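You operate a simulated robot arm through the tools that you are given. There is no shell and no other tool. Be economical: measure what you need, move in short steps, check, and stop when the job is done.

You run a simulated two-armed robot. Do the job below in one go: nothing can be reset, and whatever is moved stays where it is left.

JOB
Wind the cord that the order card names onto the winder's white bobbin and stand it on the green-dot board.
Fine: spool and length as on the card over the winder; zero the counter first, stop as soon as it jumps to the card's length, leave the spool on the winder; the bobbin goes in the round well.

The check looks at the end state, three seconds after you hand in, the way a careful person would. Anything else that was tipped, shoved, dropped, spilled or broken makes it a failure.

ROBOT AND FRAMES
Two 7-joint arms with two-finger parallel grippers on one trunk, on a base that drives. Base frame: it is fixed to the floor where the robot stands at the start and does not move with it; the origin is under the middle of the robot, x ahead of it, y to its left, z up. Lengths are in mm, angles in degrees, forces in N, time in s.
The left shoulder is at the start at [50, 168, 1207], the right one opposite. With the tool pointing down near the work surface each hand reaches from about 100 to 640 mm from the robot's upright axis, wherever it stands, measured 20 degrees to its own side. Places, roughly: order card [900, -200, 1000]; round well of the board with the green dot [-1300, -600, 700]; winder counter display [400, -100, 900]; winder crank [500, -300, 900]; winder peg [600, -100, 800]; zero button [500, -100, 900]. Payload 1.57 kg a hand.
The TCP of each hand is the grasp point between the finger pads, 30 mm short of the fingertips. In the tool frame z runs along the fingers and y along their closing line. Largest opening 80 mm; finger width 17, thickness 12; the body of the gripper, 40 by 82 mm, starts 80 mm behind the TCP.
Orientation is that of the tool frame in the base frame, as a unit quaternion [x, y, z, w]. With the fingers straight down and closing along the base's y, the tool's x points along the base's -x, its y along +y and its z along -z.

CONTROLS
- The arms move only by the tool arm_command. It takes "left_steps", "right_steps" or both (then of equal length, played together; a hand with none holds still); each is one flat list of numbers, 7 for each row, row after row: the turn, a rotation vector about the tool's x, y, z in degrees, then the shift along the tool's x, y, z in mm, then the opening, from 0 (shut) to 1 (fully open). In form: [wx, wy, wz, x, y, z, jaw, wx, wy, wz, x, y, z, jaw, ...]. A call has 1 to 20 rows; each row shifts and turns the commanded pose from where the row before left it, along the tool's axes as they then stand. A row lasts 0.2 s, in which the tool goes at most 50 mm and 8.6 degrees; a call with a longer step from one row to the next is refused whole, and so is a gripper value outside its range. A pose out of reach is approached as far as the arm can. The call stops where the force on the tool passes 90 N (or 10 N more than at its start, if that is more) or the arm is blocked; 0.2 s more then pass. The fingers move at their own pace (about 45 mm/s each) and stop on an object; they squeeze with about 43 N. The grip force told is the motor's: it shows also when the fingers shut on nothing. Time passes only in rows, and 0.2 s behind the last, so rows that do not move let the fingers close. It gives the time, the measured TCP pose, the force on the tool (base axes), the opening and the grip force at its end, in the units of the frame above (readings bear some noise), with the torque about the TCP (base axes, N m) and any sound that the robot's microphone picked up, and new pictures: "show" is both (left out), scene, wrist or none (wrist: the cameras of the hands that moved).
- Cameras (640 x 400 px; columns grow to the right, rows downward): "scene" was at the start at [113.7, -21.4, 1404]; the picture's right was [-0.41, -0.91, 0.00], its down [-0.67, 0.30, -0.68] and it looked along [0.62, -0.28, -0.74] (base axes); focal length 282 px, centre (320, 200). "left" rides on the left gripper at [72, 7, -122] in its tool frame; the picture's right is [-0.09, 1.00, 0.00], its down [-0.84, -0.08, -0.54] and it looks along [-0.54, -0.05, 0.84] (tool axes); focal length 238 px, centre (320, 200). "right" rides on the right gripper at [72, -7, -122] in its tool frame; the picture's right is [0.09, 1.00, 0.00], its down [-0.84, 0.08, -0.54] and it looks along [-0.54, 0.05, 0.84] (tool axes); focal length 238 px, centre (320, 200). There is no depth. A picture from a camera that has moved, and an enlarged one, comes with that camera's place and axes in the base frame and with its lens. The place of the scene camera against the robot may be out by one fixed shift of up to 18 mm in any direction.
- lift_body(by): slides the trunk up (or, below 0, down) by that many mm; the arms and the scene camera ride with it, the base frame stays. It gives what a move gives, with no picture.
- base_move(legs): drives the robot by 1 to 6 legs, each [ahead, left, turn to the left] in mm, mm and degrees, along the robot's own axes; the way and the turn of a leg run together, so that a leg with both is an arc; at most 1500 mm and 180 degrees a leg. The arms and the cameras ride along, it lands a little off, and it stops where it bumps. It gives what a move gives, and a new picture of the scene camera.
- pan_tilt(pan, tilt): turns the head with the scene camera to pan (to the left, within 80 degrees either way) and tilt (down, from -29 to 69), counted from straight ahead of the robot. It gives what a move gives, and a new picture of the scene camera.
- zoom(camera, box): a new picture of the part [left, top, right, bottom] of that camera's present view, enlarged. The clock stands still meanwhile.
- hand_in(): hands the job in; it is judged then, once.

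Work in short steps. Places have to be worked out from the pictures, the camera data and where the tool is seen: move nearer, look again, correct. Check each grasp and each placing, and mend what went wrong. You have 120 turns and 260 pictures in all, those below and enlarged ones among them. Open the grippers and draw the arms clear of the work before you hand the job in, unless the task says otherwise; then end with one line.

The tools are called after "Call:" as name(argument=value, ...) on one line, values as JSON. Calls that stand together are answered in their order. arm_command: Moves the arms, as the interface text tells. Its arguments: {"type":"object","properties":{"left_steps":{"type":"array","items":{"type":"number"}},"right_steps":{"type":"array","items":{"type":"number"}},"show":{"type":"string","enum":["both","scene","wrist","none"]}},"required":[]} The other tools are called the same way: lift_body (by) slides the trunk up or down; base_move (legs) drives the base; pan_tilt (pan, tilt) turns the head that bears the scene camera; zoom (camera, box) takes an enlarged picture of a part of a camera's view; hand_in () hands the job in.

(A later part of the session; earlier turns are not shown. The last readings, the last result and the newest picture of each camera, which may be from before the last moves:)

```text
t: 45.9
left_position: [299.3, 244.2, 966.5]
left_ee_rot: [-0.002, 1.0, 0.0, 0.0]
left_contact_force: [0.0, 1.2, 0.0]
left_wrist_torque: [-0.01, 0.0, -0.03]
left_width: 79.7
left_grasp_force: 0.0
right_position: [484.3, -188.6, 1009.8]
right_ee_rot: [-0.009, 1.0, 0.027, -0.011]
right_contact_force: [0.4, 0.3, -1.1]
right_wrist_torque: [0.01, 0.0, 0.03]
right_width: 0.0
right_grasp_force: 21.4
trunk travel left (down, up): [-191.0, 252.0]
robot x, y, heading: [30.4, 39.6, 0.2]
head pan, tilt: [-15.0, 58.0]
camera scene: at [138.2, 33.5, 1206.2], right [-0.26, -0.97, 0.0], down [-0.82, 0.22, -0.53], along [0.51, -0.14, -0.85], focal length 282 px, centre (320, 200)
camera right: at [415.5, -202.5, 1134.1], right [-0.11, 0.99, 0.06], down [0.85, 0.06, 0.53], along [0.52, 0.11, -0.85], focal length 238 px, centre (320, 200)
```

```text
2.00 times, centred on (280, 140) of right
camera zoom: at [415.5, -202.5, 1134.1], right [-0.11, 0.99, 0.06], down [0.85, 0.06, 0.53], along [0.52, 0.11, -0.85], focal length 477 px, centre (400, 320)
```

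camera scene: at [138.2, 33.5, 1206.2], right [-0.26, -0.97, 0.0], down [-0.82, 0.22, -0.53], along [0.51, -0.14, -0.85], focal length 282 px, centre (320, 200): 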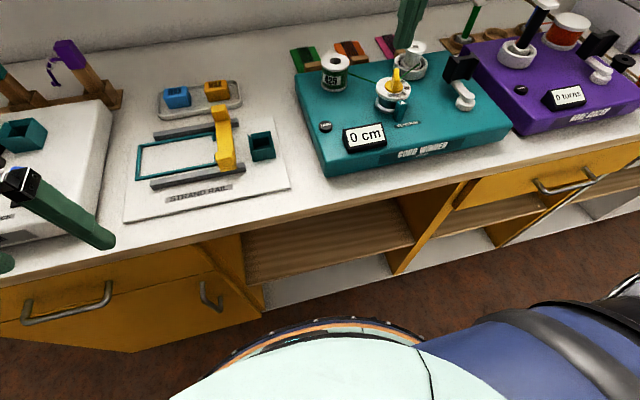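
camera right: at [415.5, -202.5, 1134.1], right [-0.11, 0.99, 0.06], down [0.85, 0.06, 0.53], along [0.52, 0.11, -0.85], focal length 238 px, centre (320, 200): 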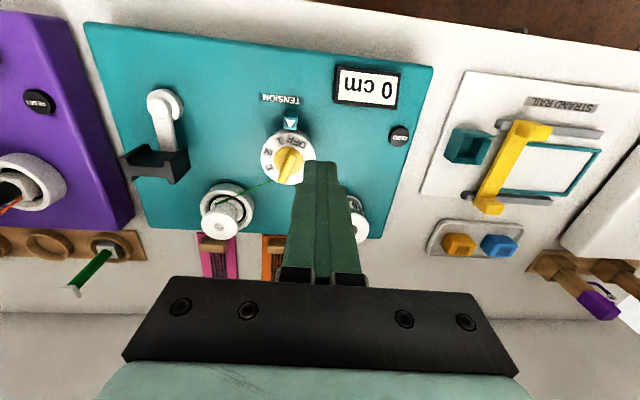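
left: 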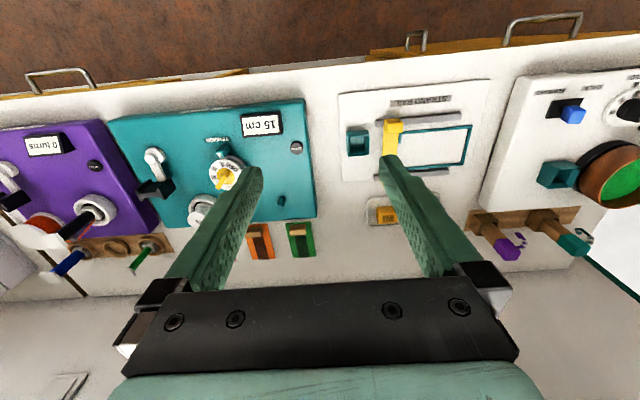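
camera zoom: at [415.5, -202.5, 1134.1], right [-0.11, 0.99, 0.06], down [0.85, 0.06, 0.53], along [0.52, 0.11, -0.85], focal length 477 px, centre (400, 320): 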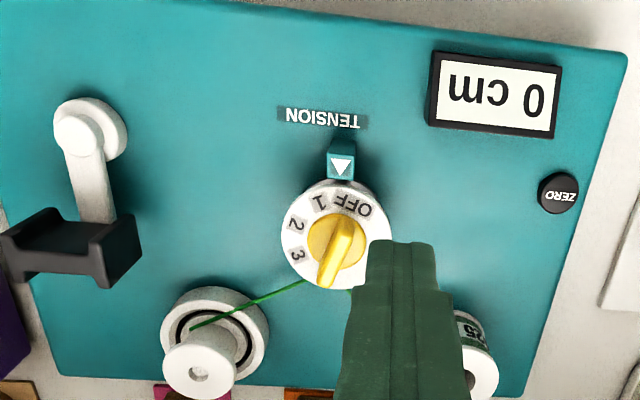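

Winder did not move, counter 0, spool fine, but the tension dial appears rotated from "1" to halfway toward OFF. I'll restore it: bring the hand over the yellow knob (≈[516,-210], top ≈ 900), aligned to its ridge.

Call:
arm_command(right_steps=[0.97, -0.57, 5.67, 0, 0, 0, 0.6, 0.97, -0.57, 5.67, 0, 0, 0, 0.6, 0.97, -0.57, 5.67, 0, 0, 0, 0.6, 0, 0, 0, -18, -6.5, 15, 0.6, 0, 0, 0, -18, -6.5, 15, 0.6], show="wrist")

Call:
zoom(camera="right", box=[220, 90, 420, 240])

Call:
zoom(camera="scene", box=[350, 50, 450, 130])

```text
t: 47.1
left_position: [301.0, 243.5, 966.3]
left_ee_rot: [-0.003, 1.0, 0.0, 0.0]
left_contact_force: [-0.2, 0.7, 0.5]
left_wrist_torque: [0.01, 0.01, 0.04]
left_width: 80.0
left_grasp_force: 0.1
right_position: [516.4, -211.2, 979.5]
right_ee_rot: [0.139, 0.99, 0.0, 0.001]
right_contact_force: [-0.3, 0.6, 0.6]
right_wrist_torque: [0.02, -0.02, -0.03]
right_width: 47.8
right_grasp_force: 0.0
trunk travel left (down, up): [-191.0, 252.0]
robot x, y, heading: [30.2, 38.4, 0.3]
head pan, tilt: [-15.0, 58.0]
camera right: at [446.0, -197.1, 1102.2], right [0.19, 0.98, 0.0], down [0.82, -0.16, 0.54], along [0.53, -0.1, -0.84], focal length 238 px, centre (320, 200)
```

right: 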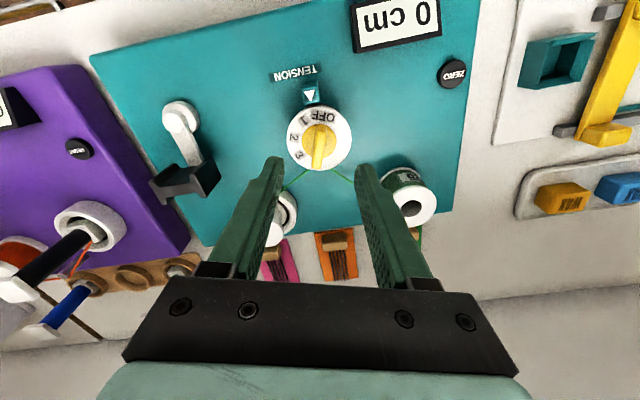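

```text
2.67 times, centred on (320, 165) of right
camera zoom: at [446.0, -197.1, 1102.2], right [0.19, 0.98, 0.0], down [0.82, -0.16, 0.54], along [0.53, -0.1, -0.84], focal length 636 px, centre (320, 293)
```

zoom: 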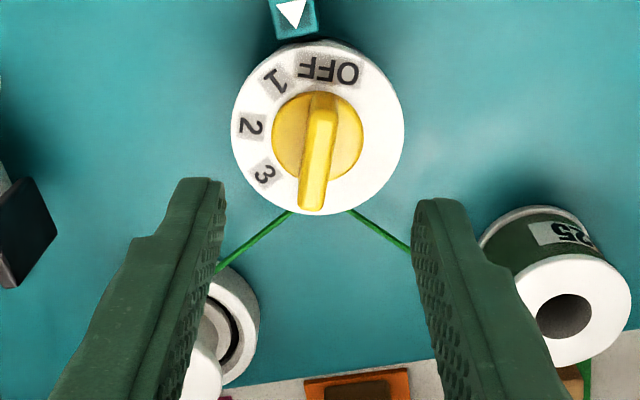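

```text
5.00 times, centred on (400, 90) of scene
camera zoom: at [138.5, 33.3, 1206.2], right [-0.26, -0.97, 0.0], down [-0.82, 0.22, -0.53], along [0.51, -0.14, -0.85], focal length 1411 px, centre (-80, 750)
```

zoom: 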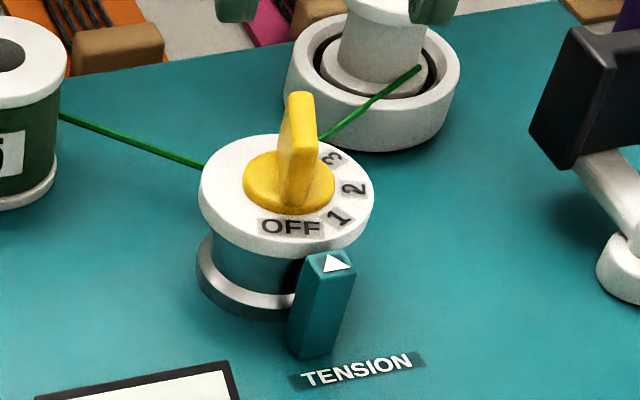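

Dial now sits between OFF and 1 (needs ≈27° clockwise back). Fingers straddle the ridge; descend to grip it.

Call:
arm_command(right_steps=[0, 0, 0, -3, 0, 20, 0.6, 0, 0, 0, 0, 0, 20, 0.6, 0, 0, 0, 0, 0, 12, 0.6, 0, 0, 0, 0, 0, 4, 0.6, 0, 0, 0, 0, 0, 0, 0.6], show="wrist")

Call:
zoom(camera="scene", box=[350, 40, 450, 120])

```text
t: 48.3
left_position: [299.6, 243.3, 966.9]
left_ee_rot: [-0.003, 1.0, 0.0, 0.0]
left_contact_force: [-0.8, 0.2, 0.6]
left_wrist_torque: [-0.01, -0.03, 0.01]
left_width: 80.0
left_grasp_force: 0.0
right_position: [517.5, -210.7, 925.0]
right_ee_rot: [0.139, 0.99, 0.001, 0.001]
right_contact_force: [0.0, 0.1, 0.1]
right_wrist_torque: [-0.03, -0.03, -0.03]
right_width: 48.0
right_grasp_force: 0.0
trunk travel left (down, up): [-191.0, 252.0]
robot x, y, heading: [30.4, 37.8, 0.2]
head pan, tilt: [-15.0, 58.0]
camera right: at [446.9, -198.5, 1048.0], right [0.19, 0.98, 0.0], down [0.82, -0.16, 0.54], along [0.53, -0.1, -0.84], focal length 238 px, centre (320, 200)
```

right: 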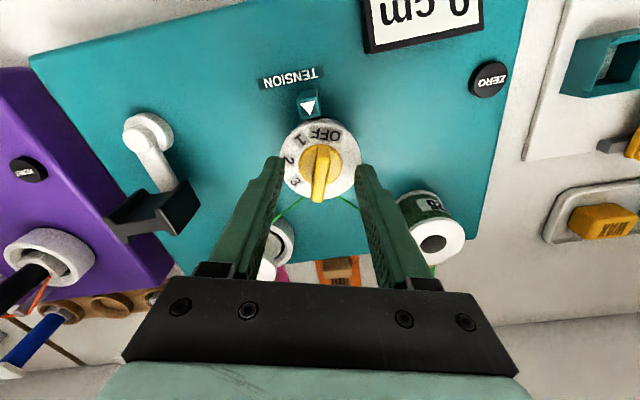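

```text
5.00 times, centred on (400, 80) of scene
camera zoom: at [138.3, 33.4, 1206.2], right [-0.26, -0.97, 0.0], down [-0.82, 0.22, -0.53], along [0.51, -0.14, -0.85], focal length 1411 px, centre (-80, 800)
```

zoom: 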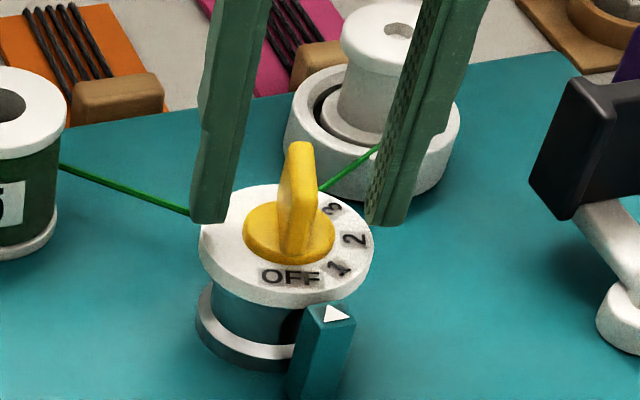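

Ridge is between the fingertips. Down 6 mm and close.

Call:
arm_command(right_steps=[0, 0, 0, 0, 0, 3, 0.6, 0, 0, 0, 0, 0, 3, 0.5, 0, 0, 0, 0, 0, 0, 0.25, 0, 0, 0, 0, 0, 0, 0, 0, 0, 0, 0, 0, 0, 0, 0, 0, 0, 0, 0, 0, 0], show="none")

Call:
zoom(camera="right", box=[220, 60, 420, 210])

```text
t: 49.7
left_position: [300.2, 243.4, 966.1]
left_ee_rot: [-0.003, 1.0, 0.0, -0.001]
left_contact_force: [0.3, 0.4, -0.2]
left_wrist_torque: [-0.02, -0.01, -0.01]
left_width: 79.7
left_grasp_force: 0.2
right_position: [517.9, -211.7, 918.3]
right_ee_rot: [0.139, 0.99, 0.0, 0.001]
right_contact_force: [0.8, -1.1, 1.9]
right_wrist_torque: [-0.17, 0.11, 0.0]
right_width: 31.6
right_grasp_force: 40.4
trunk travel left (down, up): [-191.0, 252.0]
robot x, y, heading: [25.5, 38.3, 0.1]
head pan, tilt: [-15.0, 58.0]
```

```text
2.67 times, centred on (320, 135) of right
camera zoom: at [447.0, -198.2, 1041.0], right [0.19, 0.98, 0.0], down [0.82, -0.16, 0.54], along [0.53, -0.1, -0.84], focal length 636 px, centre (320, 373)
```

zoom: 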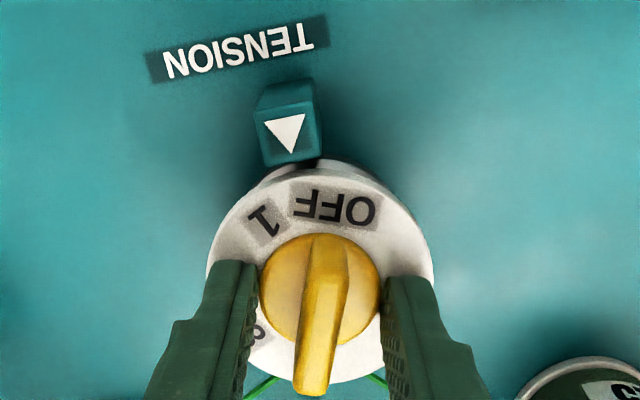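

Fingers gripped the round hub; open slightly, raise 6 mm and close on the ridge instead.

Call:
arm_command(right_steps=[0, 0, 0, 0, 0, 0, 0.55, 0, 0, 0, 0, 0, -3.5, 0.55, 0, 0, 0, 0, 0, -3.5, 0.5, 0, 0, 0, 0, 0, 0, 0.2, 0, 0, 0, 0, 0, 0, 0, 0, 0, 0, 0, 0, 0, 0, 0, 0, 0, 0, 0, 0, 0], show="none")

Call:
zoom(camera="right", box=[220, 60, 420, 210])

```text
t: 51.3
left_position: [299.3, 241.7, 967.2]
left_ee_rot: [-0.003, 1.0, 0.0, 0.0]
left_contact_force: [-0.3, 0.2, 0.5]
left_wrist_torque: [0.02, -0.02, 0.01]
left_width: 80.1
left_grasp_force: 0.0
right_position: [518.2, -211.6, 924.6]
right_ee_rot: [0.139, 0.99, 0.0, 0.0]
right_contact_force: [0.6, -2.8, 0.4]
right_wrist_torque: [-0.15, 0.09, -0.02]
right_width: 9.0
right_grasp_force: 28.1
trunk travel left (down, up): [-191.0, 252.0]
robot x, y, heading: [28.7, 40.7, 0.2]
head pan, tilt: [-15.0, 58.0]
```

```text
2.67 times, centred on (320, 135) of right
camera zoom: at [447.4, -198.4, 1048.1], right [0.19, 0.98, 0.0], down [0.82, -0.16, 0.54], along [0.53, -0.1, -0.84], focal length 636 px, centre (320, 373)
```

zoom: 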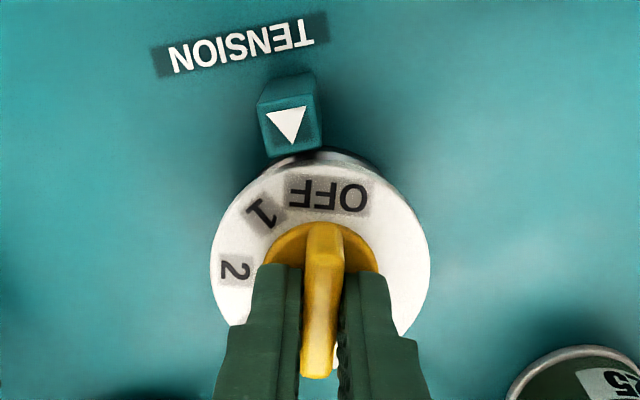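

Ridge held (9 mm). Turn clockwise 24° (tool +z) and check.

Call:
arm_command(right_steps=[0, 0, 6, 0, 0, 0, 0, 0, 0, 6, 0, 0, 0, 0, 0, 0, 6, 0, 0, 0, 0, 0, 0, 6, 0, 0, 0, 0], show="none")

Call:
zoom(camera="right", box=[220, 60, 420, 210])

Call:
zoom(camera="scene", box=[350, 40, 450, 120])

```text
t: 52.3
left_position: [299.8, 242.6, 966.1]
left_ee_rot: [-0.003, 1.0, 0.0, 0.001]
left_contact_force: [-0.5, 0.0, 0.7]
left_wrist_torque: [0.01, 0.0, 0.0]
left_width: 79.6
left_grasp_force: 0.0
right_position: [518.6, -211.4, 926.8]
right_ee_rot: [0.343, 0.939, 0.001, 0.002]
right_contact_force: [-2.3, -3.4, -0.5]
right_wrist_torque: [-0.61, -0.39, 0.02]
right_width: 9.3
right_grasp_force: 27.6
trunk travel left (down, up): [-191.0, 252.0]
robot x, y, heading: [26.9, 43.0, 0.1]
head pan, tilt: [-15.0, 58.0]
```

```text
2.67 times, centred on (320, 135) of right
camera zoom: at [459.2, -170.7, 1048.2], right [0.57, 0.82, 0.0], down [0.69, -0.48, 0.54], along [0.45, -0.31, -0.84], focal length 636 px, centre (320, 373)
```

zoom: 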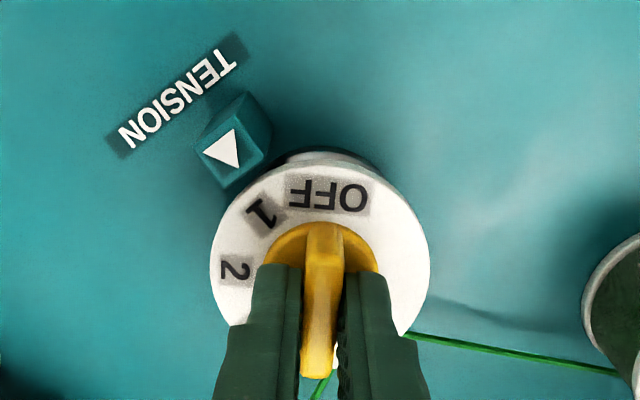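

```text
5.00 times, centred on (400, 80) of scene
camera zoom: at [138.0, 33.1, 1206.3], right [-0.26, -0.97, 0.0], down [-0.82, 0.22, -0.53], along [0.51, -0.14, -0.85], focal length 1411 px, centre (-80, 800)
```

zoom: 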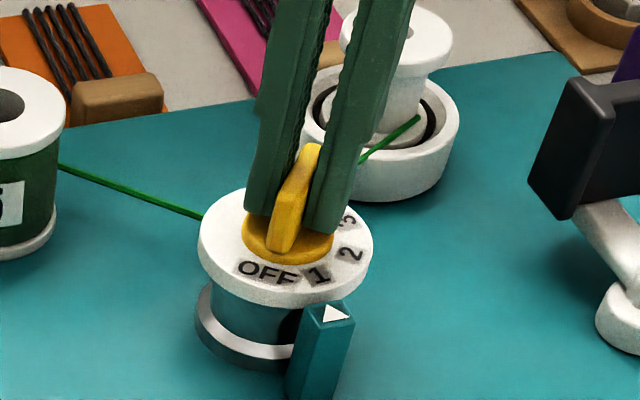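

"1" is still ≈8° short of the pointer by calculation; turn 8° more.

Call:
arm_command(right_steps=[0, 0, 4, 0, 0, 0, 0, 0, 0, 4, 0, 0, 0, 0, 0, 0, 0, 0, 0, 0, 0], show="none")

Call:
zoom(camera="right", box=[220, 60, 420, 210])

Call:
zoom(camera="scene", box=[350, 40, 450, 120])

```text
t: 53.1
left_position: [299.0, 242.8, 966.0]
left_ee_rot: [-0.003, 1.0, 0.0, 0.0]
left_contact_force: [0.4, 0.5, 0.3]
left_wrist_torque: [0.03, 0.01, 0.01]
left_width: 79.6
left_grasp_force: 0.0
right_position: [518.4, -212.0, 925.8]
right_ee_rot: [0.407, 0.914, 0.0, 0.0]
right_contact_force: [-5.3, -3.3, -3.5]
right_wrist_torque: [-0.77, -0.41, -0.01]
right_width: 8.9
right_grasp_force: 27.7
trunk travel left (down, up): [-191.0, 252.0]
robot x, y, heading: [32.2, 37.7, 0.4]
head pan, tilt: [-15.0, 58.0]
```

```text
2.67 times, centred on (320, 135) of right
camera zoom: at [465.5, -162.9, 1048.2], right [0.68, 0.73, 0.0], down [0.62, -0.57, 0.54], along [0.4, -0.37, -0.84], focal length 636 px, centre (320, 373)
```

zoom: 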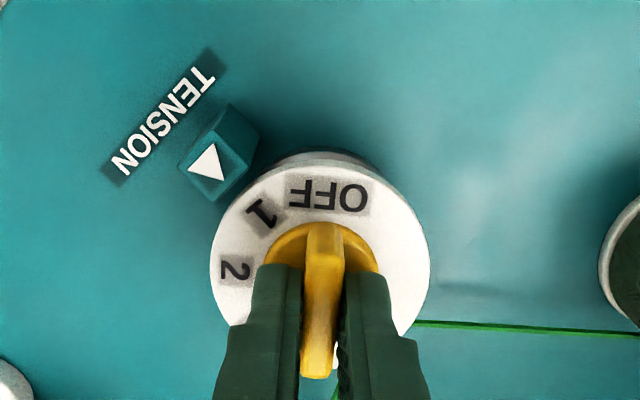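

```text
5.00 times, centred on (400, 80) of scene
camera zoom: at [138.1, 33.0, 1206.2], right [-0.26, -0.97, 0.0], down [-0.82, 0.22, -0.53], along [0.51, -0.14, -0.85], focal length 1411 px, centre (-80, 800)
```

zoom: 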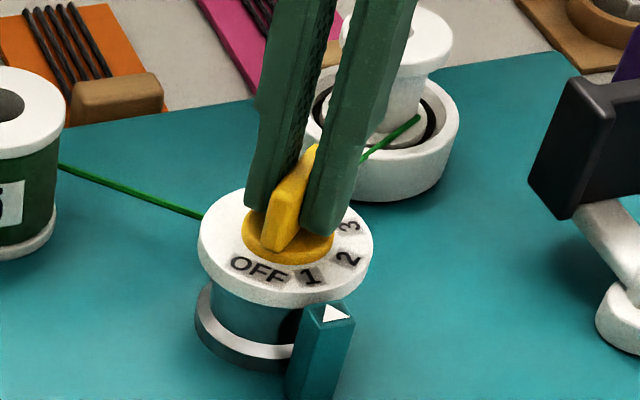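

Dial now matches its original "1". Open and rise straight up.

Call:
arm_command(right_steps=[0, 0, 0, 0, 0, 0, 0.5, 0, 0, 0, 0, 0, 0, 0.5, 0, 0, 0, 0, 0, -20, 0.5, 0, 0, 0, 0, 0, -40, 0.5, 0, 0, 0, 0, 0, -40, 0.5], show="wrist")

Call:
zoom(camera="scene", box=[290, 40, 530, 190])

```text
t: 54.3
left_position: [300.8, 242.6, 966.3]
left_ee_rot: [-0.002, 1.0, 0.001, 0.0]
left_contact_force: [-0.7, 0.4, 0.0]
left_wrist_torque: [0.02, 0.0, 0.0]
left_width: 79.9
left_grasp_force: 0.0
right_position: [517.1, -211.1, 1024.1]
right_ee_rot: [0.407, 0.914, 0.0, 0.001]
right_contact_force: [-0.5, 0.2, -0.6]
right_wrist_torque: [0.01, -0.03, 0.01]
right_width: 40.1
right_grasp_force: 0.1
trunk travel left (down, up): [-191.0, 252.0]
robot x, y, heading: [31.3, 42.7, 0.3]
head pan, tilt: [-15.0, 58.0]
camera right: at [464.4, -163.0, 1147.7], right [0.68, 0.74, 0.0], down [0.62, -0.57, 0.54], along [0.4, -0.37, -0.84], focal length 238 px, centre (320, 200)
```

right: 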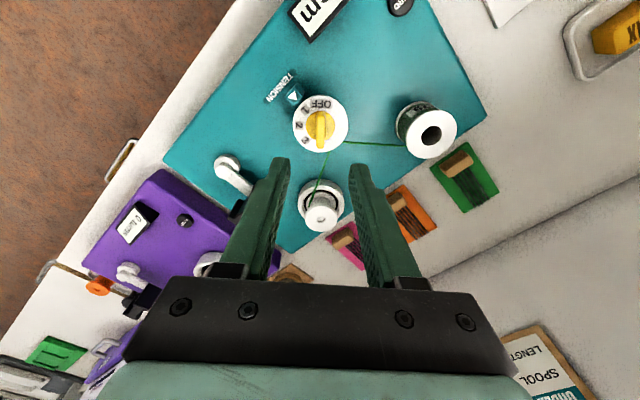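

```text
2.67 times, centred on (410, 115) of scene
camera zoom: at [138.3, 33.4, 1206.2], right [-0.26, -0.97, 0.0], down [-0.82, 0.22, -0.53], along [0.51, -0.14, -0.85], focal length 753 px, centre (80, 427)
```

zoom: 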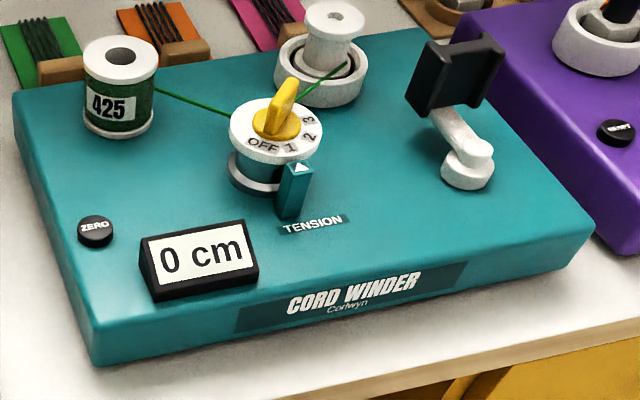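

Dial at 1, counter 0, cord in place. Undo the hand's yaw and then strafe right toward the crank (hand is at z 1024, clear).

Call:
arm_command(right_steps=[0, 0, -8, 0, 0, 0, 0.8, 0, 0, -8, 0, 0, 0, 0.8, 0, 0, -8, 0, 0, 0, 0.8, 0, 0, -8, 0, 0, 0, 0.8, 0, 0, -8, 0, 0, 0, 0.8, 0, 0, -8, 0, 0, 0, 0.8, 0, 0, 0, 40, 0, 0, 0.8], show="none")

```text
t: 55.9
left_position: [299.3, 244.5, 966.0]
left_ee_rot: [-0.002, 1.0, 0.0, 0.001]
left_contact_force: [0.6, 0.3, 0.6]
left_wrist_torque: [0.0, 0.0, 0.02]
left_width: 80.1
left_grasp_force: 0.1
right_position: [478.2, -211.0, 1024.9]
right_ee_rot: [-0.001, 1.0, 0.0, 0.002]
right_contact_force: [-0.1, -0.2, 0.0]
right_wrist_torque: [-0.02, -0.02, 0.01]
right_width: 64.2
right_grasp_force: 0.1
trunk travel left (down, up): [-191.0, 252.0]
robot x, y, heading: [30.6, 38.4, 0.1]
head pan, tilt: [-15.0, 58.0]
```

Call:
base_move(legs=[[0, -160, 0]])

Call:
zoom(camera="right", box=[200, 60, 440, 210])

Call:
zoom(camera="scene", box=[230, 30, 470, 180])

```text
t: 58.0
left_position: [300.5, 83.9, 967.6]
left_ee_rot: [-0.002, 1.0, 0.0, 0.0]
left_contact_force: [-0.2, 0.2, -0.3]
left_wrist_torque: [0.01, -0.01, 0.03]
left_width: 79.7
left_grasp_force: 0.0
right_position: [479.1, -370.4, 1024.2]
right_ee_rot: [0.0, 1.0, 0.001, 0.001]
right_contact_force: [0.2, 0.4, -0.3]
right_wrist_torque: [-0.02, 0.04, 0.03]
right_width: 63.8
right_grasp_force: 0.0
trunk travel left (down, up): [-191.0, 252.0]
robot x, y, heading: [32.0, -119.0, 0.1]
head pan, tilt: [-15.0, 58.0]
camera scene: at [138.8, -126.9, 1206.2], right [-0.26, -0.97, 0.0], down [-0.82, 0.22, -0.53], along [0.51, -0.14, -0.85], focal length 282 px, centre (320, 200)
```

scene: 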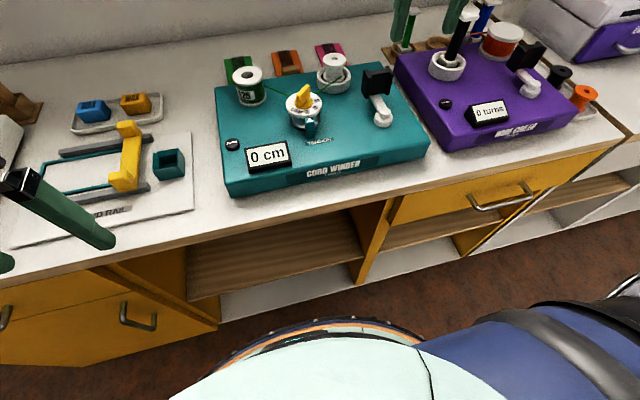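

```text
2.67 times, centred on (320, 135) of right
camera zoom: at [406.9, -377.5, 1147.5], right [-0.09, 1.0, 0.0], down [0.84, 0.08, 0.54], along [0.54, 0.05, -0.84], focal length 636 px, centre (320, 373)
```

zoom: 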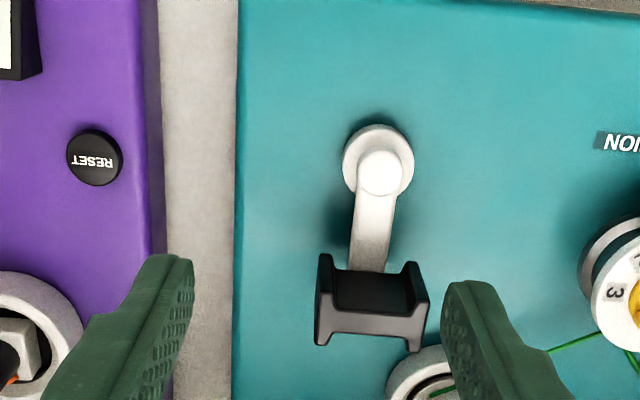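

```text
2.67 times, centred on (350, 105) of scene
camera zoom: at [138.8, -126.9, 1206.2], right [-0.26, -0.97, 0.0], down [-0.82, 0.22, -0.53], along [0.51, -0.14, -0.85], focal length 753 px, centre (240, 453)
```

zoom: 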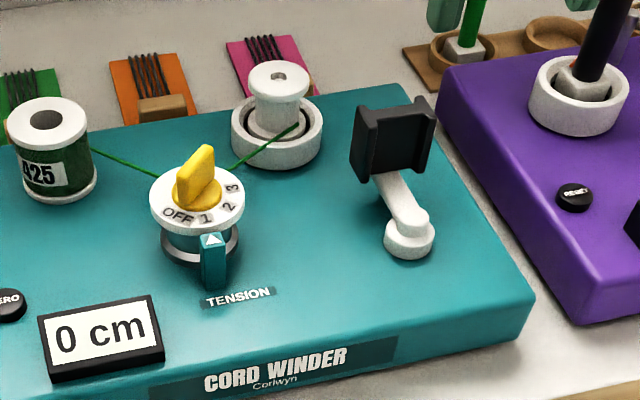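

Crank: pivot ≈[479,-345], black H-handle ≈[519,-347], top ≈908, radius ≈41. I yaw the hand −90° to pinch the web between the flanges, hovering above first.

Call:
arm_command(right_steps=[0, 0, -8.2, 0, 0, 0, 0.6, 0, 0, -8.2, 0, 0, 0, 0.6, 0, 0, -8.2, 0, 0, 0, 0.6, 0, 0, -8.2, 0, 0, 0, 0.6, 0, 0, -8.2, 0, 0, 0, 0.6, 0, 0, -8.2, 0, 0, 0, 0.6, 0, 0, -8.2, 0, 0, 0, 0.6, 0, 0, -8.2, 0, 0, 0, 0.6, 0, 0, -8.2, 0, 0, 0, 0.6, 0, 0, -8.2, 0, 0, 0, 0.6, 0, 0, -8, 0, 0, 0, 0.6, 0, 0, 0, -11.5, -20, 22, 0.6, 0, 0, 0, -11.5, -20, 22, 0.6])

Call:
zoom(camera="right", box=[220, 90, 420, 240])

```text
t: 60.8
left_position: [300.8, 83.2, 966.8]
left_ee_rot: [-0.003, 1.0, 0.0, 0.0]
left_contact_force: [0.3, -0.9, 0.3]
left_wrist_torque: [-0.01, 0.0, -0.01]
left_width: 80.0
left_grasp_force: 0.0
right_position: [520.5, -349.1, 982.0]
right_ee_rot: [0.707, -0.707, 0.0, -0.002]
right_contact_force: [1.1, -0.1, 0.1]
right_wrist_torque: [0.02, 0.0, -0.01]
right_width: 48.1
right_grasp_force: 0.1
trunk travel left (down, up): [-191.0, 252.0]
robot x, y, heading: [29.5, -121.2, 0.1]
head pan, tilt: [-15.0, 58.0]
camera scene: at [139.2, -127.0, 1206.2], right [-0.26, -0.97, 0.0], down [-0.82, 0.22, -0.53], along [0.51, -0.14, -0.85], focal length 282 px, centre (320, 200)
camera right: at [527.5, -420.8, 1104.3], right [-1.0, -0.09, 0.0], down [-0.08, 0.84, 0.54], along [-0.05, 0.54, -0.84], focal length 238 px, centre (320, 200)
```

scene: 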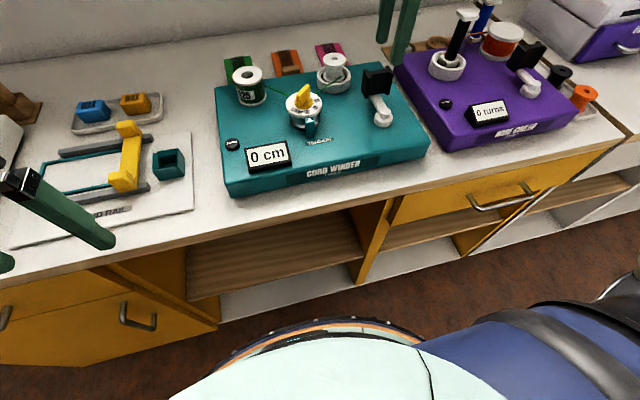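
right: 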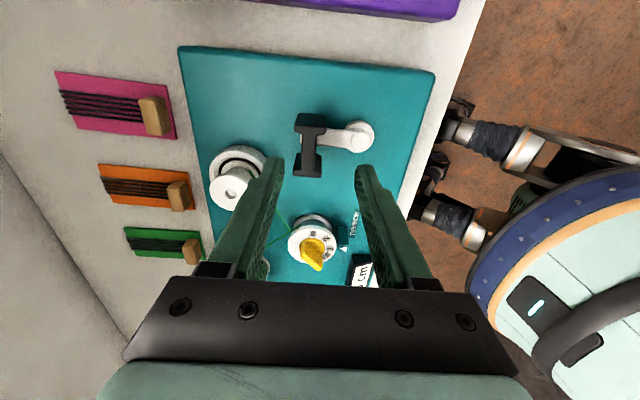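

```text
2.67 times, centred on (320, 165) of right
camera zoom: at [527.5, -420.8, 1104.3], right [-1.0, -0.09, 0.0], down [-0.08, 0.84, 0.54], along [-0.05, 0.54, -0.84], focal length 636 px, centre (320, 293)
```

zoom: 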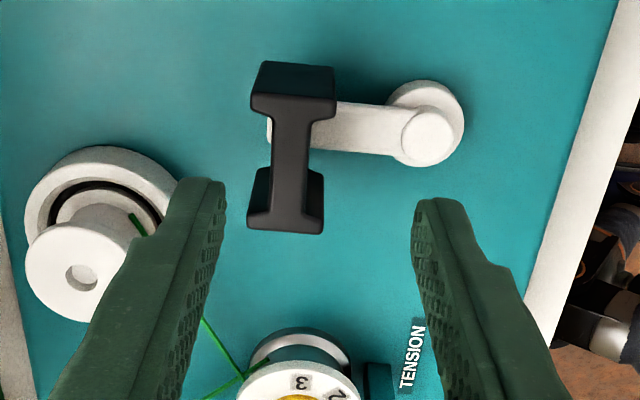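

Handle web centre at [530,-347.5], top 914; pivot [479,-345], radius ≈51. Descend so the fingertips straddle the web.

Call:
arm_command(right_steps=[0, 0, 0, -1.6, -9.5, 20, 0.6, 0, 0, 0, 0, 0, 20, 0.6, 0, 0, 0, 0, 0, 10, 0.6, 0, 0, 0, 0, 0, 0, 0.6], show="none")

Call:
zoom(camera="right", box=[220, 90, 420, 240])

Call:
zoom(camera="scene", box=[330, 20, 450, 120])

```text
t: 61.8
left_position: [300.1, 83.3, 967.0]
left_ee_rot: [-0.002, 1.0, 0.0, 0.0]
left_contact_force: [-0.3, -0.9, 0.2]
left_wrist_torque: [0.0, 0.01, -0.03]
left_width: 79.8
left_grasp_force: 0.1
right_position: [529.4, -346.0, 930.4]
right_ee_rot: [0.707, -0.707, 0.001, 0.0]
right_contact_force: [0.6, 0.4, 0.2]
right_wrist_torque: [0.02, 0.0, -0.03]
right_width: 48.0
right_grasp_force: 0.1
trunk travel left (down, up): [-191.0, 252.0]
robot x, y, heading: [32.0, -121.4, 0.2]
head pan, tilt: [-15.0, 58.0]
```

```text
2.67 times, centred on (320, 165) of right
camera zoom: at [535.7, -418.1, 1053.5], right [-1.0, -0.09, 0.0], down [-0.08, 0.84, 0.54], along [-0.05, 0.54, -0.84], focal length 636 px, centre (320, 293)
```

zoom: 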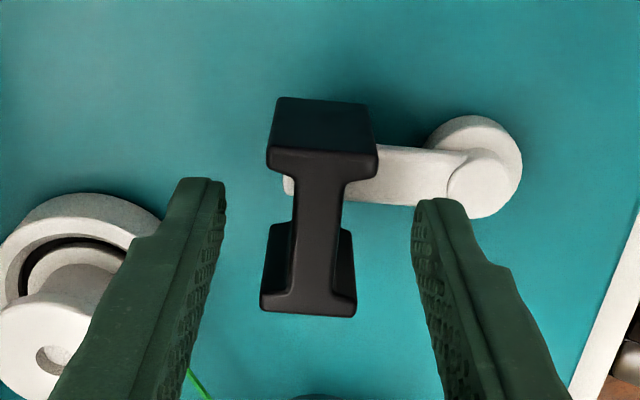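

```text
4.00 times, centred on (390, 70) of scene
camera zoom: at [138.8, -126.8, 1206.2], right [-0.26, -0.97, 0.0], down [-0.82, 0.22, -0.53], along [0.51, -0.14, -0.85], focal length 1129 px, centre (40, 720)
```

zoom: 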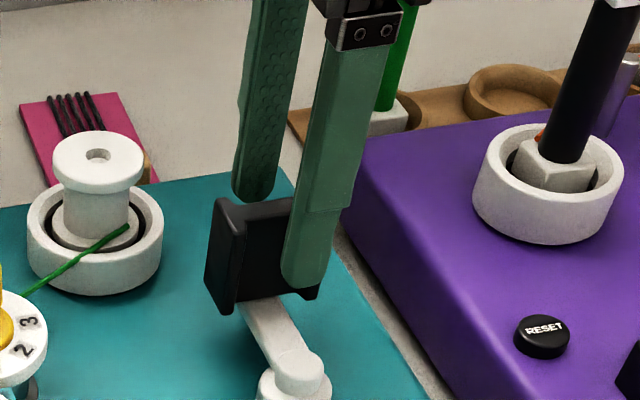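

Aligned. Lower 14 mm more and close on the web.

Call:
arm_command(right_steps=[0, 0, 0, 0, 0, 7, 0.6, 0, 0, 0, 0, 0, 7, 0.6, 0, 0, 0, 0, 0, 0, 0.3, 0, 0, 0, 0, 0, 0, 0, 0, 0, 0, 0, 0, 0, 0, 0, 0, 0, 0, 0, 0, 0], show="none")

Call:
zoom(camera="right", box=[220, 90, 420, 240])

```text
t: 63.1
left_position: [301.8, 83.0, 966.3]
left_ee_rot: [-0.002, 1.0, 0.0, 0.0]
left_contact_force: [-0.3, -0.3, -0.8]
left_wrist_torque: [-0.01, 0.02, 0.0]
left_width: 80.1
left_grasp_force: 0.1
right_position: [529.3, -345.5, 916.4]
right_ee_rot: [-0.707, 0.707, -0.002, 0.001]
right_contact_force: [4.7, 0.4, 0.4]
right_wrist_torque: [-0.09, 0.05, -0.02]
right_width: 11.7
right_grasp_force: 29.2
trunk travel left (down, up): [-191.0, 252.0]
robot x, y, heading: [29.5, -118.4, -0.1]
head pan, tilt: [-15.0, 58.0]
```

```text
2.67 times, centred on (320, 165) of right
camera zoom: at [536.6, -417.9, 1039.2], right [-1.0, -0.09, 0.0], down [-0.08, 0.84, 0.54], along [-0.05, 0.54, -0.84], focal length 636 px, centre (320, 293)
```

zoom: 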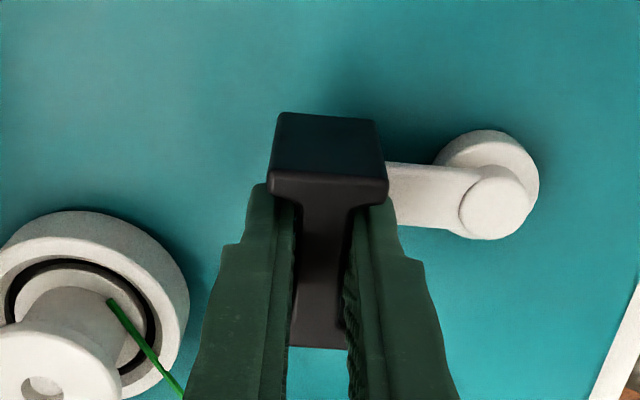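

Gripped (11.7 mm). Test a 12° clockwise arc keeping the hand's orientation, to see whether the handle spins freely.

Call:
arm_command(right_steps=[0, 0, 0, 5.2, 0.3, 0, 0, 0, 0, 0, 5.2, 0.8, 0, 0, 0, 0, 0, 0, 0, 0, 0], show="none")

Call:
zoom(camera="right", box=[220, 90, 420, 240])

Call:
zoom(camera="scene", box=[210, 40, 450, 190])

```text
t: 64.0
left_position: [301.2, 83.1, 965.4]
left_ee_rot: [-0.001, 1.0, 0.0, -0.001]
left_contact_force: [0.7, -0.9, -0.1]
left_wrist_torque: [-0.01, -0.02, -0.03]
left_width: 80.0
left_grasp_force: 0.0
right_position: [528.6, -356.7, 917.1]
right_ee_rot: [0.707, -0.707, 0.001, -0.001]
right_contact_force: [8.1, -1.8, 1.3]
right_wrist_torque: [-0.03, 0.04, 0.01]
right_width: 11.3
right_grasp_force: 28.7
trunk travel left (down, up): [-191.0, 252.0]
robot x, y, heading: [33.2, -122.2, -0.1]
head pan, tilt: [-15.0, 58.0]
```

```text
2.67 times, centred on (320, 165) of right
camera zoom: at [535.5, -428.8, 1039.2], right [-1.0, -0.09, 0.0], down [-0.08, 0.84, 0.54], along [-0.05, 0.54, -0.84], focal length 636 px, centre (320, 293)
```

zoom: 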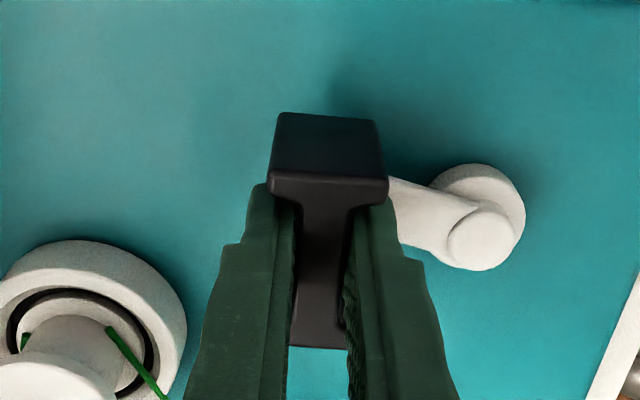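

```text
2.67 times, centred on (330, 115) of scene
camera zoom: at [139.5, -126.9, 1206.2], right [-0.26, -0.97, 0.0], down [-0.82, 0.22, -0.53], along [0.51, -0.14, -0.85], focal length 753 px, centre (293, 427)
```

zoom: 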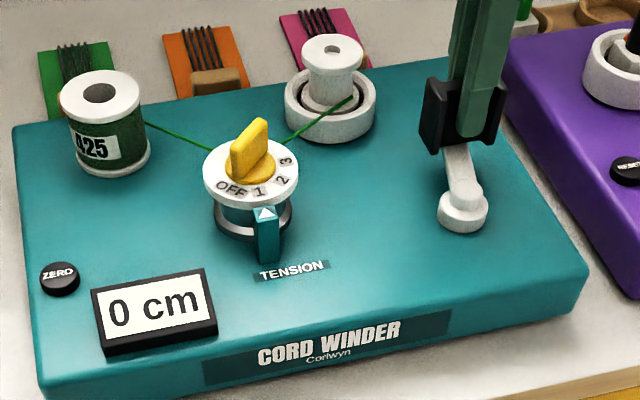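

The handle spins freely on its pin; little torque. Continue clockwise to ≈99° and read the counter.

Call:
arm_command(right_steps=[0, 0, 0, 2.2, -0.3, 0, 0, 0, 0, 0, 10, 3.9, 0, 0, 0, 0, 0, 8.9, 5.8, 0, 0, 0, 0, 0, 7.5, 7.5, 0, 0, 0, 0, 0, 5.8, 8.9, 0, 0, 0, 0, 0, 3.9, 10, 0, 0, 0, 0, 0, 1.6, 10.5, 0, 0, 0, 0, 0, -0.5, 10.7, 0, 0, 0, 0, 0, 0, 0, 0, 0], show="none")

Call:
zoom(camera="scene", box=[210, 40, 450, 190])

```text
t: 66.0
left_position: [301.0, 83.8, 965.9]
left_ee_rot: [-0.002, 1.0, -0.001, 0.0]
left_contact_force: [-0.3, 0.1, -0.1]
left_wrist_torque: [-0.02, -0.03, 0.02]
left_width: 80.1
left_grasp_force: 0.1
right_position: [469.6, -395.2, 916.2]
right_ee_rot: [0.708, -0.706, 0.001, -0.002]
right_contact_force: [1.4, 9.8, -6.0]
right_wrist_torque: [-0.46, 0.06, 0.01]
right_width: 11.5
right_grasp_force: 29.1
trunk travel left (down, up): [-191.0, 252.0]
robot x, y, heading: [31.7, -119.8, 0.1]
head pan, tilt: [-15.0, 58.0]
```

```text
2.67 times, centred on (330, 115) of scene
camera zoom: at [139.4, -125.9, 1206.1], right [-0.26, -0.97, 0.0], down [-0.82, 0.22, -0.53], along [0.51, -0.14, -0.85], focal length 753 px, centre (293, 427)
```

zoom: 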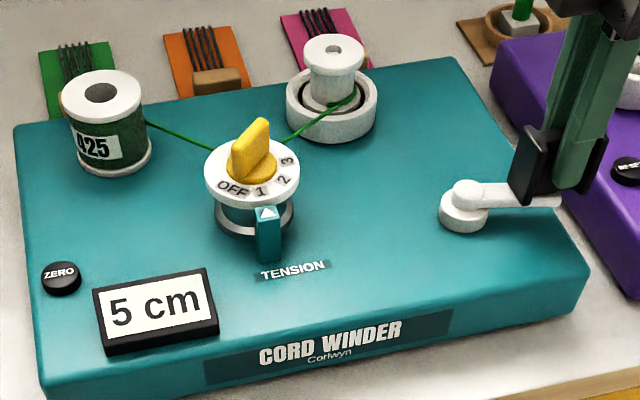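

Counter reads 5 cm. Continue 36° and check.

Call:
arm_command(right_steps=[0, 0, 0, -3.9, 9.7, 0, 0, 0, 0, 0, -4.7, 9.4, 0, 0, 0, 0, 0, -6.7, 8.2, 0, 0, 0, 0, 0, 0, 0, 0, 0], show="none")

Call:
zoom(camera="scene", box=[210, 40, 450, 190])

```text
t: 67.0
left_position: [300.3, 82.7, 965.7]
left_ee_rot: [-0.001, 1.0, -0.001, -0.001]
left_contact_force: [0.2, -0.2, -0.5]
left_wrist_torque: [0.02, 0.0, 0.03]
left_width: 79.7
left_grasp_force: 0.0
right_position: [441.6, -379.9, 916.1]
right_ee_rot: [0.707, -0.707, 0.001, -0.002]
right_contact_force: [7.0, 5.0, -0.9]
right_wrist_torque: [0.08, 0.05, -0.02]
right_width: 11.3
right_grasp_force: 29.2
trunk travel left (down, up): [-191.0, 252.0]
robot x, y, heading: [30.8, -120.2, 0.1]
head pan, tilt: [-15.0, 58.0]
```

```text
2.67 times, centred on (330, 115) of scene
camera zoom: at [139.6, -126.3, 1206.2], right [-0.26, -0.97, 0.0], down [-0.82, 0.22, -0.53], along [0.51, -0.14, -0.85], focal length 753 px, centre (293, 427)
```

zoom: 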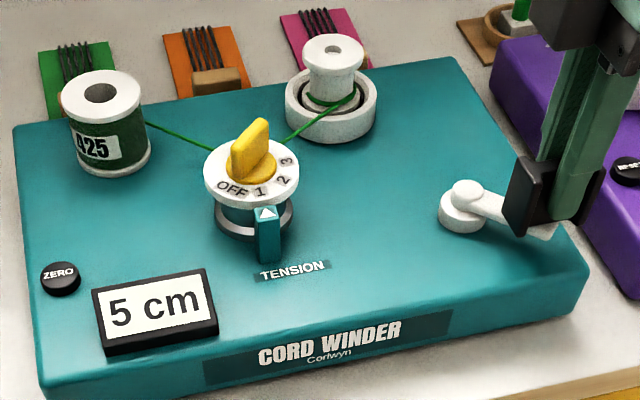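

Still 5 cm; continue 36°.

Call:
arm_command(right_steps=[0, 0, 0, -8.8, 5.2, 0, 0, 0, 0, 0, -9.3, 4.8, 0, 0, 0, 0, 0, -10.1, 2.7, 0, 0, 0, 0, 0, 0, 0, 0, 0], show="none")

Call:
zoom(camera="scene", box=[210, 40, 450, 190])

```text
t: 68.0
left_position: [300.4, 83.8, 966.4]
left_ee_rot: [-0.002, 1.0, 0.0, 0.0]
left_contact_force: [0.4, -0.4, -0.6]
left_wrist_torque: [0.0, -0.01, -0.07]
left_width: 80.0
left_grasp_force: 0.0
right_position: [430.3, -352.0, 916.4]
right_ee_rot: [0.707, -0.707, 0.002, -0.001]
right_contact_force: [3.1, 0.1, 2.8]
right_wrist_torque: [-0.2, 0.13, -0.01]
right_width: 11.6
right_grasp_force: 28.8
trunk travel left (down, up): [-191.0, 252.0]
robot x, y, heading: [32.6, -119.0, 0.3]
head pan, tilt: [-15.0, 58.0]
```

```text
2.67 times, centred on (330, 115) of scene
camera zoom: at [138.9, -126.7, 1206.2], right [-0.26, -0.97, 0.0], down [-0.82, 0.22, -0.53], along [0.51, -0.14, -0.85], focal length 753 px, centre (293, 427)
```

zoom: 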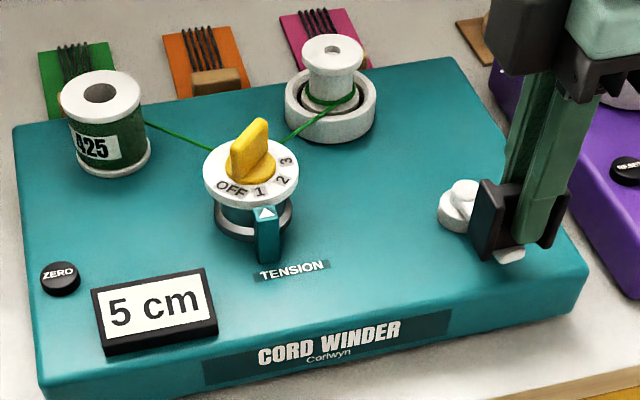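

Continue 36°.

Call:
arm_command(right_steps=[0, 0, 0, -10.4, 0.5, 0, 0, 0, 0, 0, -10.3, -1.6, 0, 0, 0, 0, 0, -9.8, -3.8, 0, 0, 0, 0, 0, 0, 0, 0, 0], show="none")

Call:
zoom(camera="scene", box=[210, 40, 450, 190])

```text
t: 69.0
left_position: [299.8, 81.9, 965.4]
left_ee_rot: [-0.003, 1.0, 0.0, -0.001]
left_contact_force: [0.0, 0.6, 0.6]
left_wrist_torque: [-0.02, 0.01, 0.01]
left_width: 79.6
left_grasp_force: 0.1
right_position: [436.7, -321.0, 917.0]
right_ee_rot: [-0.706, 0.708, -0.002, 0.0]
right_contact_force: [4.0, -1.9, 4.2]
right_wrist_torque: [-0.46, 0.06, -0.01]
right_width: 11.7
right_grasp_force: 28.7
trunk travel left (down, up): [-191.0, 252.0]
robot x, y, heading: [32.6, -120.9, 0.2]
head pan, tilt: [-15.0, 58.0]
```

```text
2.67 times, centred on (330, 115) of scene
camera zoom: at [139.0, -126.8, 1206.2], right [-0.26, -0.97, 0.0], down [-0.82, 0.22, -0.53], along [0.51, -0.14, -0.85], focal length 753 px, centre (293, 427)
```

zoom: 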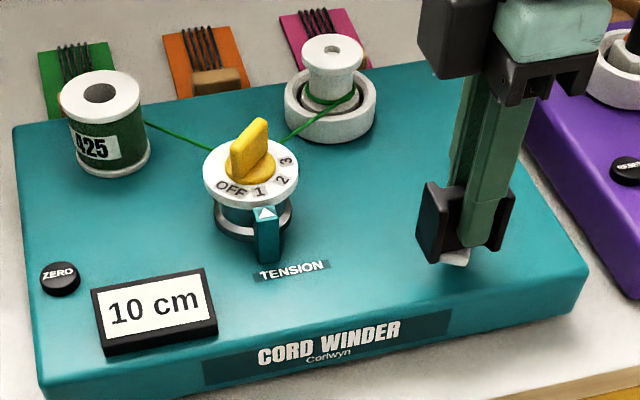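

10 cm. Continue 60° (still safely before 20).

Call:
arm_command(right_steps=[0, 0, 0, -8.8, -5.6, 0, 0, 0, 0, 0, -7.4, -7.4, 0, 0, 0, 0, 0, -5.6, -8.8, 0, 0, 0, 0, 0, -3.8, -9.8, 0, 0, 0, 0, 0, -1.6, -10.3, 0, 0, 0, 0, 0, 0, 0, 0, 0], show="none")

Call:
zoom(camera="scene", box=[210, 40, 450, 190])

```text
t: 70.3
left_position: [300.1, 82.3, 966.6]
left_ee_rot: [-0.002, 1.0, 0.0, 0.0]
left_contact_force: [0.6, -1.3, -0.3]
left_wrist_torque: [0.01, 0.01, 0.02]
left_width: 79.9
left_grasp_force: 0.0
right_position: [477.5, -296.5, 915.8]
right_ee_rot: [-0.707, 0.708, -0.001, 0.0]
right_contact_force: [-0.6, -12.1, 1.9]
right_wrist_torque: [-0.44, 0.1, -0.03]
right_width: 11.7
right_grasp_force: 29.1
trunk travel left (down, up): [-191.0, 252.0]
robot x, y, heading: [28.2, -124.4, 0.0]
head pan, tilt: [-15.0, 58.0]
```

```text
2.67 times, centred on (330, 115) of scene
camera zoom: at [138.6, -127.8, 1206.2], right [-0.26, -0.97, 0.0], down [-0.82, 0.22, -0.53], along [0.51, -0.14, -0.85], focal length 753 px, centre (293, 427)
```

zoom: 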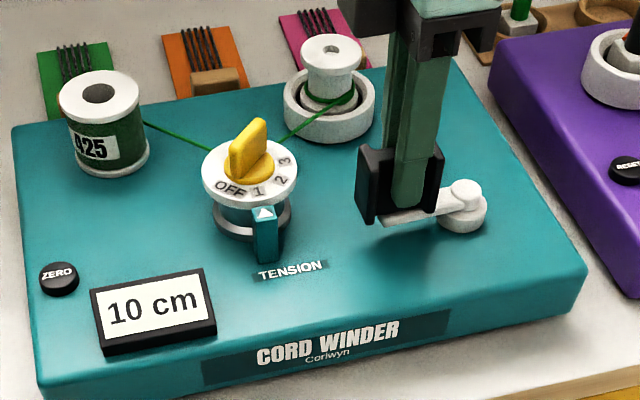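

10 cm still; continue 36°.

Call:
arm_command(right_steps=[0, 0, 0, 1.5, -10.1, 0, 0, 0, 0, 0, 2.7, -10.1, 0, 0, 0, 0, 0, 4.8, -9.3, 0, 0, 0, 0, 0, 0, 0, 0, 0], show="none")

Call:
zoom(camera="scene", box=[210, 40, 450, 190])

```text
t: 71.3
left_position: [300.5, 82.3, 966.0]
left_ee_rot: [-0.001, 1.0, 0.0, 0.0]
left_contact_force: [0.5, 0.5, 0.0]
left_wrist_torque: [-0.02, 0.02, -0.02]
left_width: 80.0
left_grasp_force: 0.1
right_position: [505.5, -303.3, 916.3]
right_ee_rot: [-0.707, 0.707, 0.0, 0.001]
right_contact_force: [-3.7, -2.3, -7.4]
right_wrist_torque: [-0.27, 0.12, 0.04]
right_width: 11.4
right_grasp_force: 29.4
trunk travel left (down, up): [-191.0, 252.0]
robot x, y, heading: [31.6, -122.7, 0.1]
head pan, tilt: [-15.0, 58.0]
```

```text
2.67 times, centred on (330, 115) of scene
camera zoom: at [139.1, -127.1, 1206.1], right [-0.26, -0.97, 0.0], down [-0.82, 0.22, -0.53], along [0.51, -0.14, -0.85], focal length 753 px, centre (293, 427)
```

zoom: 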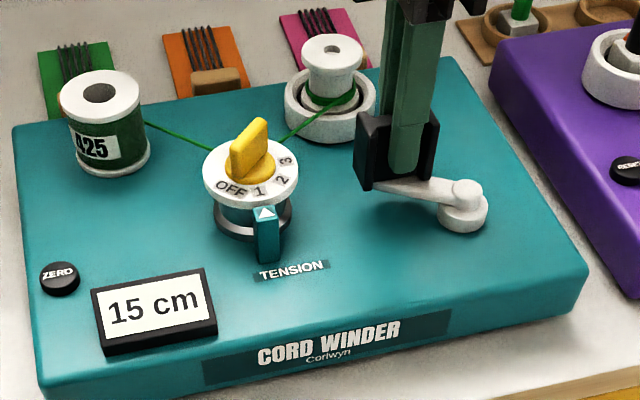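

15 cm. Next jump expected beyond ≈356°, so go to 345° then step finely.

Call:
arm_command(right_steps=[0, 0, 0, 6.5, -8.2, 0, 0, 0, 0, 0, 8.2, -6.5, 0, 0, 0, 0, 0, 9.3, -4.8, 0, 0, 0, 0, 0, 5, -1.6, 0, 0, 0, 0, 0, 0, 0, 0, 0], show="none")

Call:
zoom(camera="scene", box=[210, 40, 450, 190])

```text
t: 72.5
left_position: [300.9, 82.9, 966.4]
left_ee_rot: [-0.003, 1.0, 0.0, 0.001]
left_contact_force: [0.2, 0.3, -0.1]
left_wrist_torque: [-0.01, 0.08, 0.03]
left_width: 79.9
left_grasp_force: 0.0
right_position: [527.6, -331.7, 917.2]
right_ee_rot: [0.707, -0.707, 0.0, -0.002]
right_contact_force: [3.0, 1.4, -4.4]
right_wrist_torque: [0.44, 0.2, 0.02]
right_width: 11.3
right_grasp_force: 28.9
trunk travel left (down, up): [-191.0, 252.0]
robot x, y, heading: [34.5, -116.7, -0.1]
head pan, tilt: [-15.0, 58.0]
```

```text
2.67 times, centred on (330, 115) of scene
camera zoom: at [139.5, -126.9, 1206.2], right [-0.26, -0.97, 0.0], down [-0.82, 0.22, -0.53], along [0.51, -0.14, -0.85], focal length 753 px, centre (293, 427)
```

zoom: 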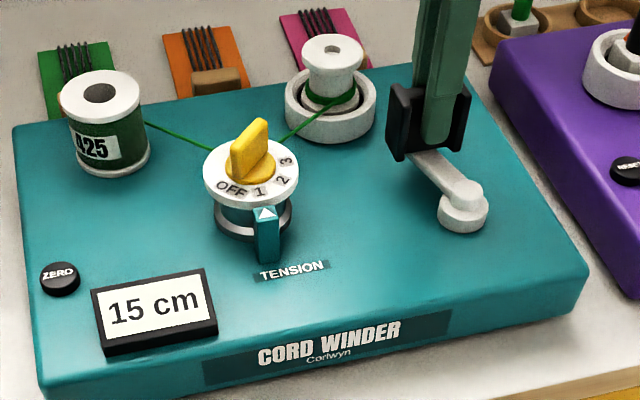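

Step 7°.

Call:
arm_command(right_steps=[0, 0, 0, 5.9, -1.2, 0, 0, 0, 0, 0, 0, 0, 0, 0], show="none")

Call:
zoom(camera="scene", box=[240, 135, 300, 175])

```text
t: 73.2
left_position: [300.5, 84.2, 966.8]
left_ee_rot: [-0.001, 1.0, 0.0, 0.0]
left_contact_force: [1.1, -0.6, -0.3]
left_wrist_torque: [-0.01, 0.01, 0.0]
left_width: 79.9
left_grasp_force: 0.0
right_position: [529.5, -338.6, 915.3]
right_ee_rot: [0.707, -0.707, 0.001, -0.001]
right_contact_force: [5.5, 1.1, -3.6]
right_wrist_torque: [0.41, 0.14, -0.03]
right_width: 11.4
right_grasp_force: 28.9
trunk travel left (down, up): [-191.0, 252.0]
robot x, y, heading: [34.2, -120.5, 0.4]
head pan, tilt: [-15.0, 58.0]
```

```text
10.00 times, centred on (270, 155) of scene
camera zoom: at [139.6, -126.9, 1206.2], right [-0.26, -0.97, 0.0], down [-0.82, 0.22, -0.53], along [0.51, -0.14, -0.85], focal length 2822 px, centre (820, 650)
```

zoom: 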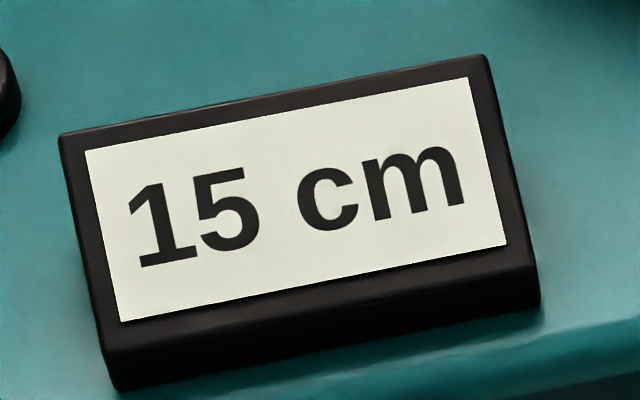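

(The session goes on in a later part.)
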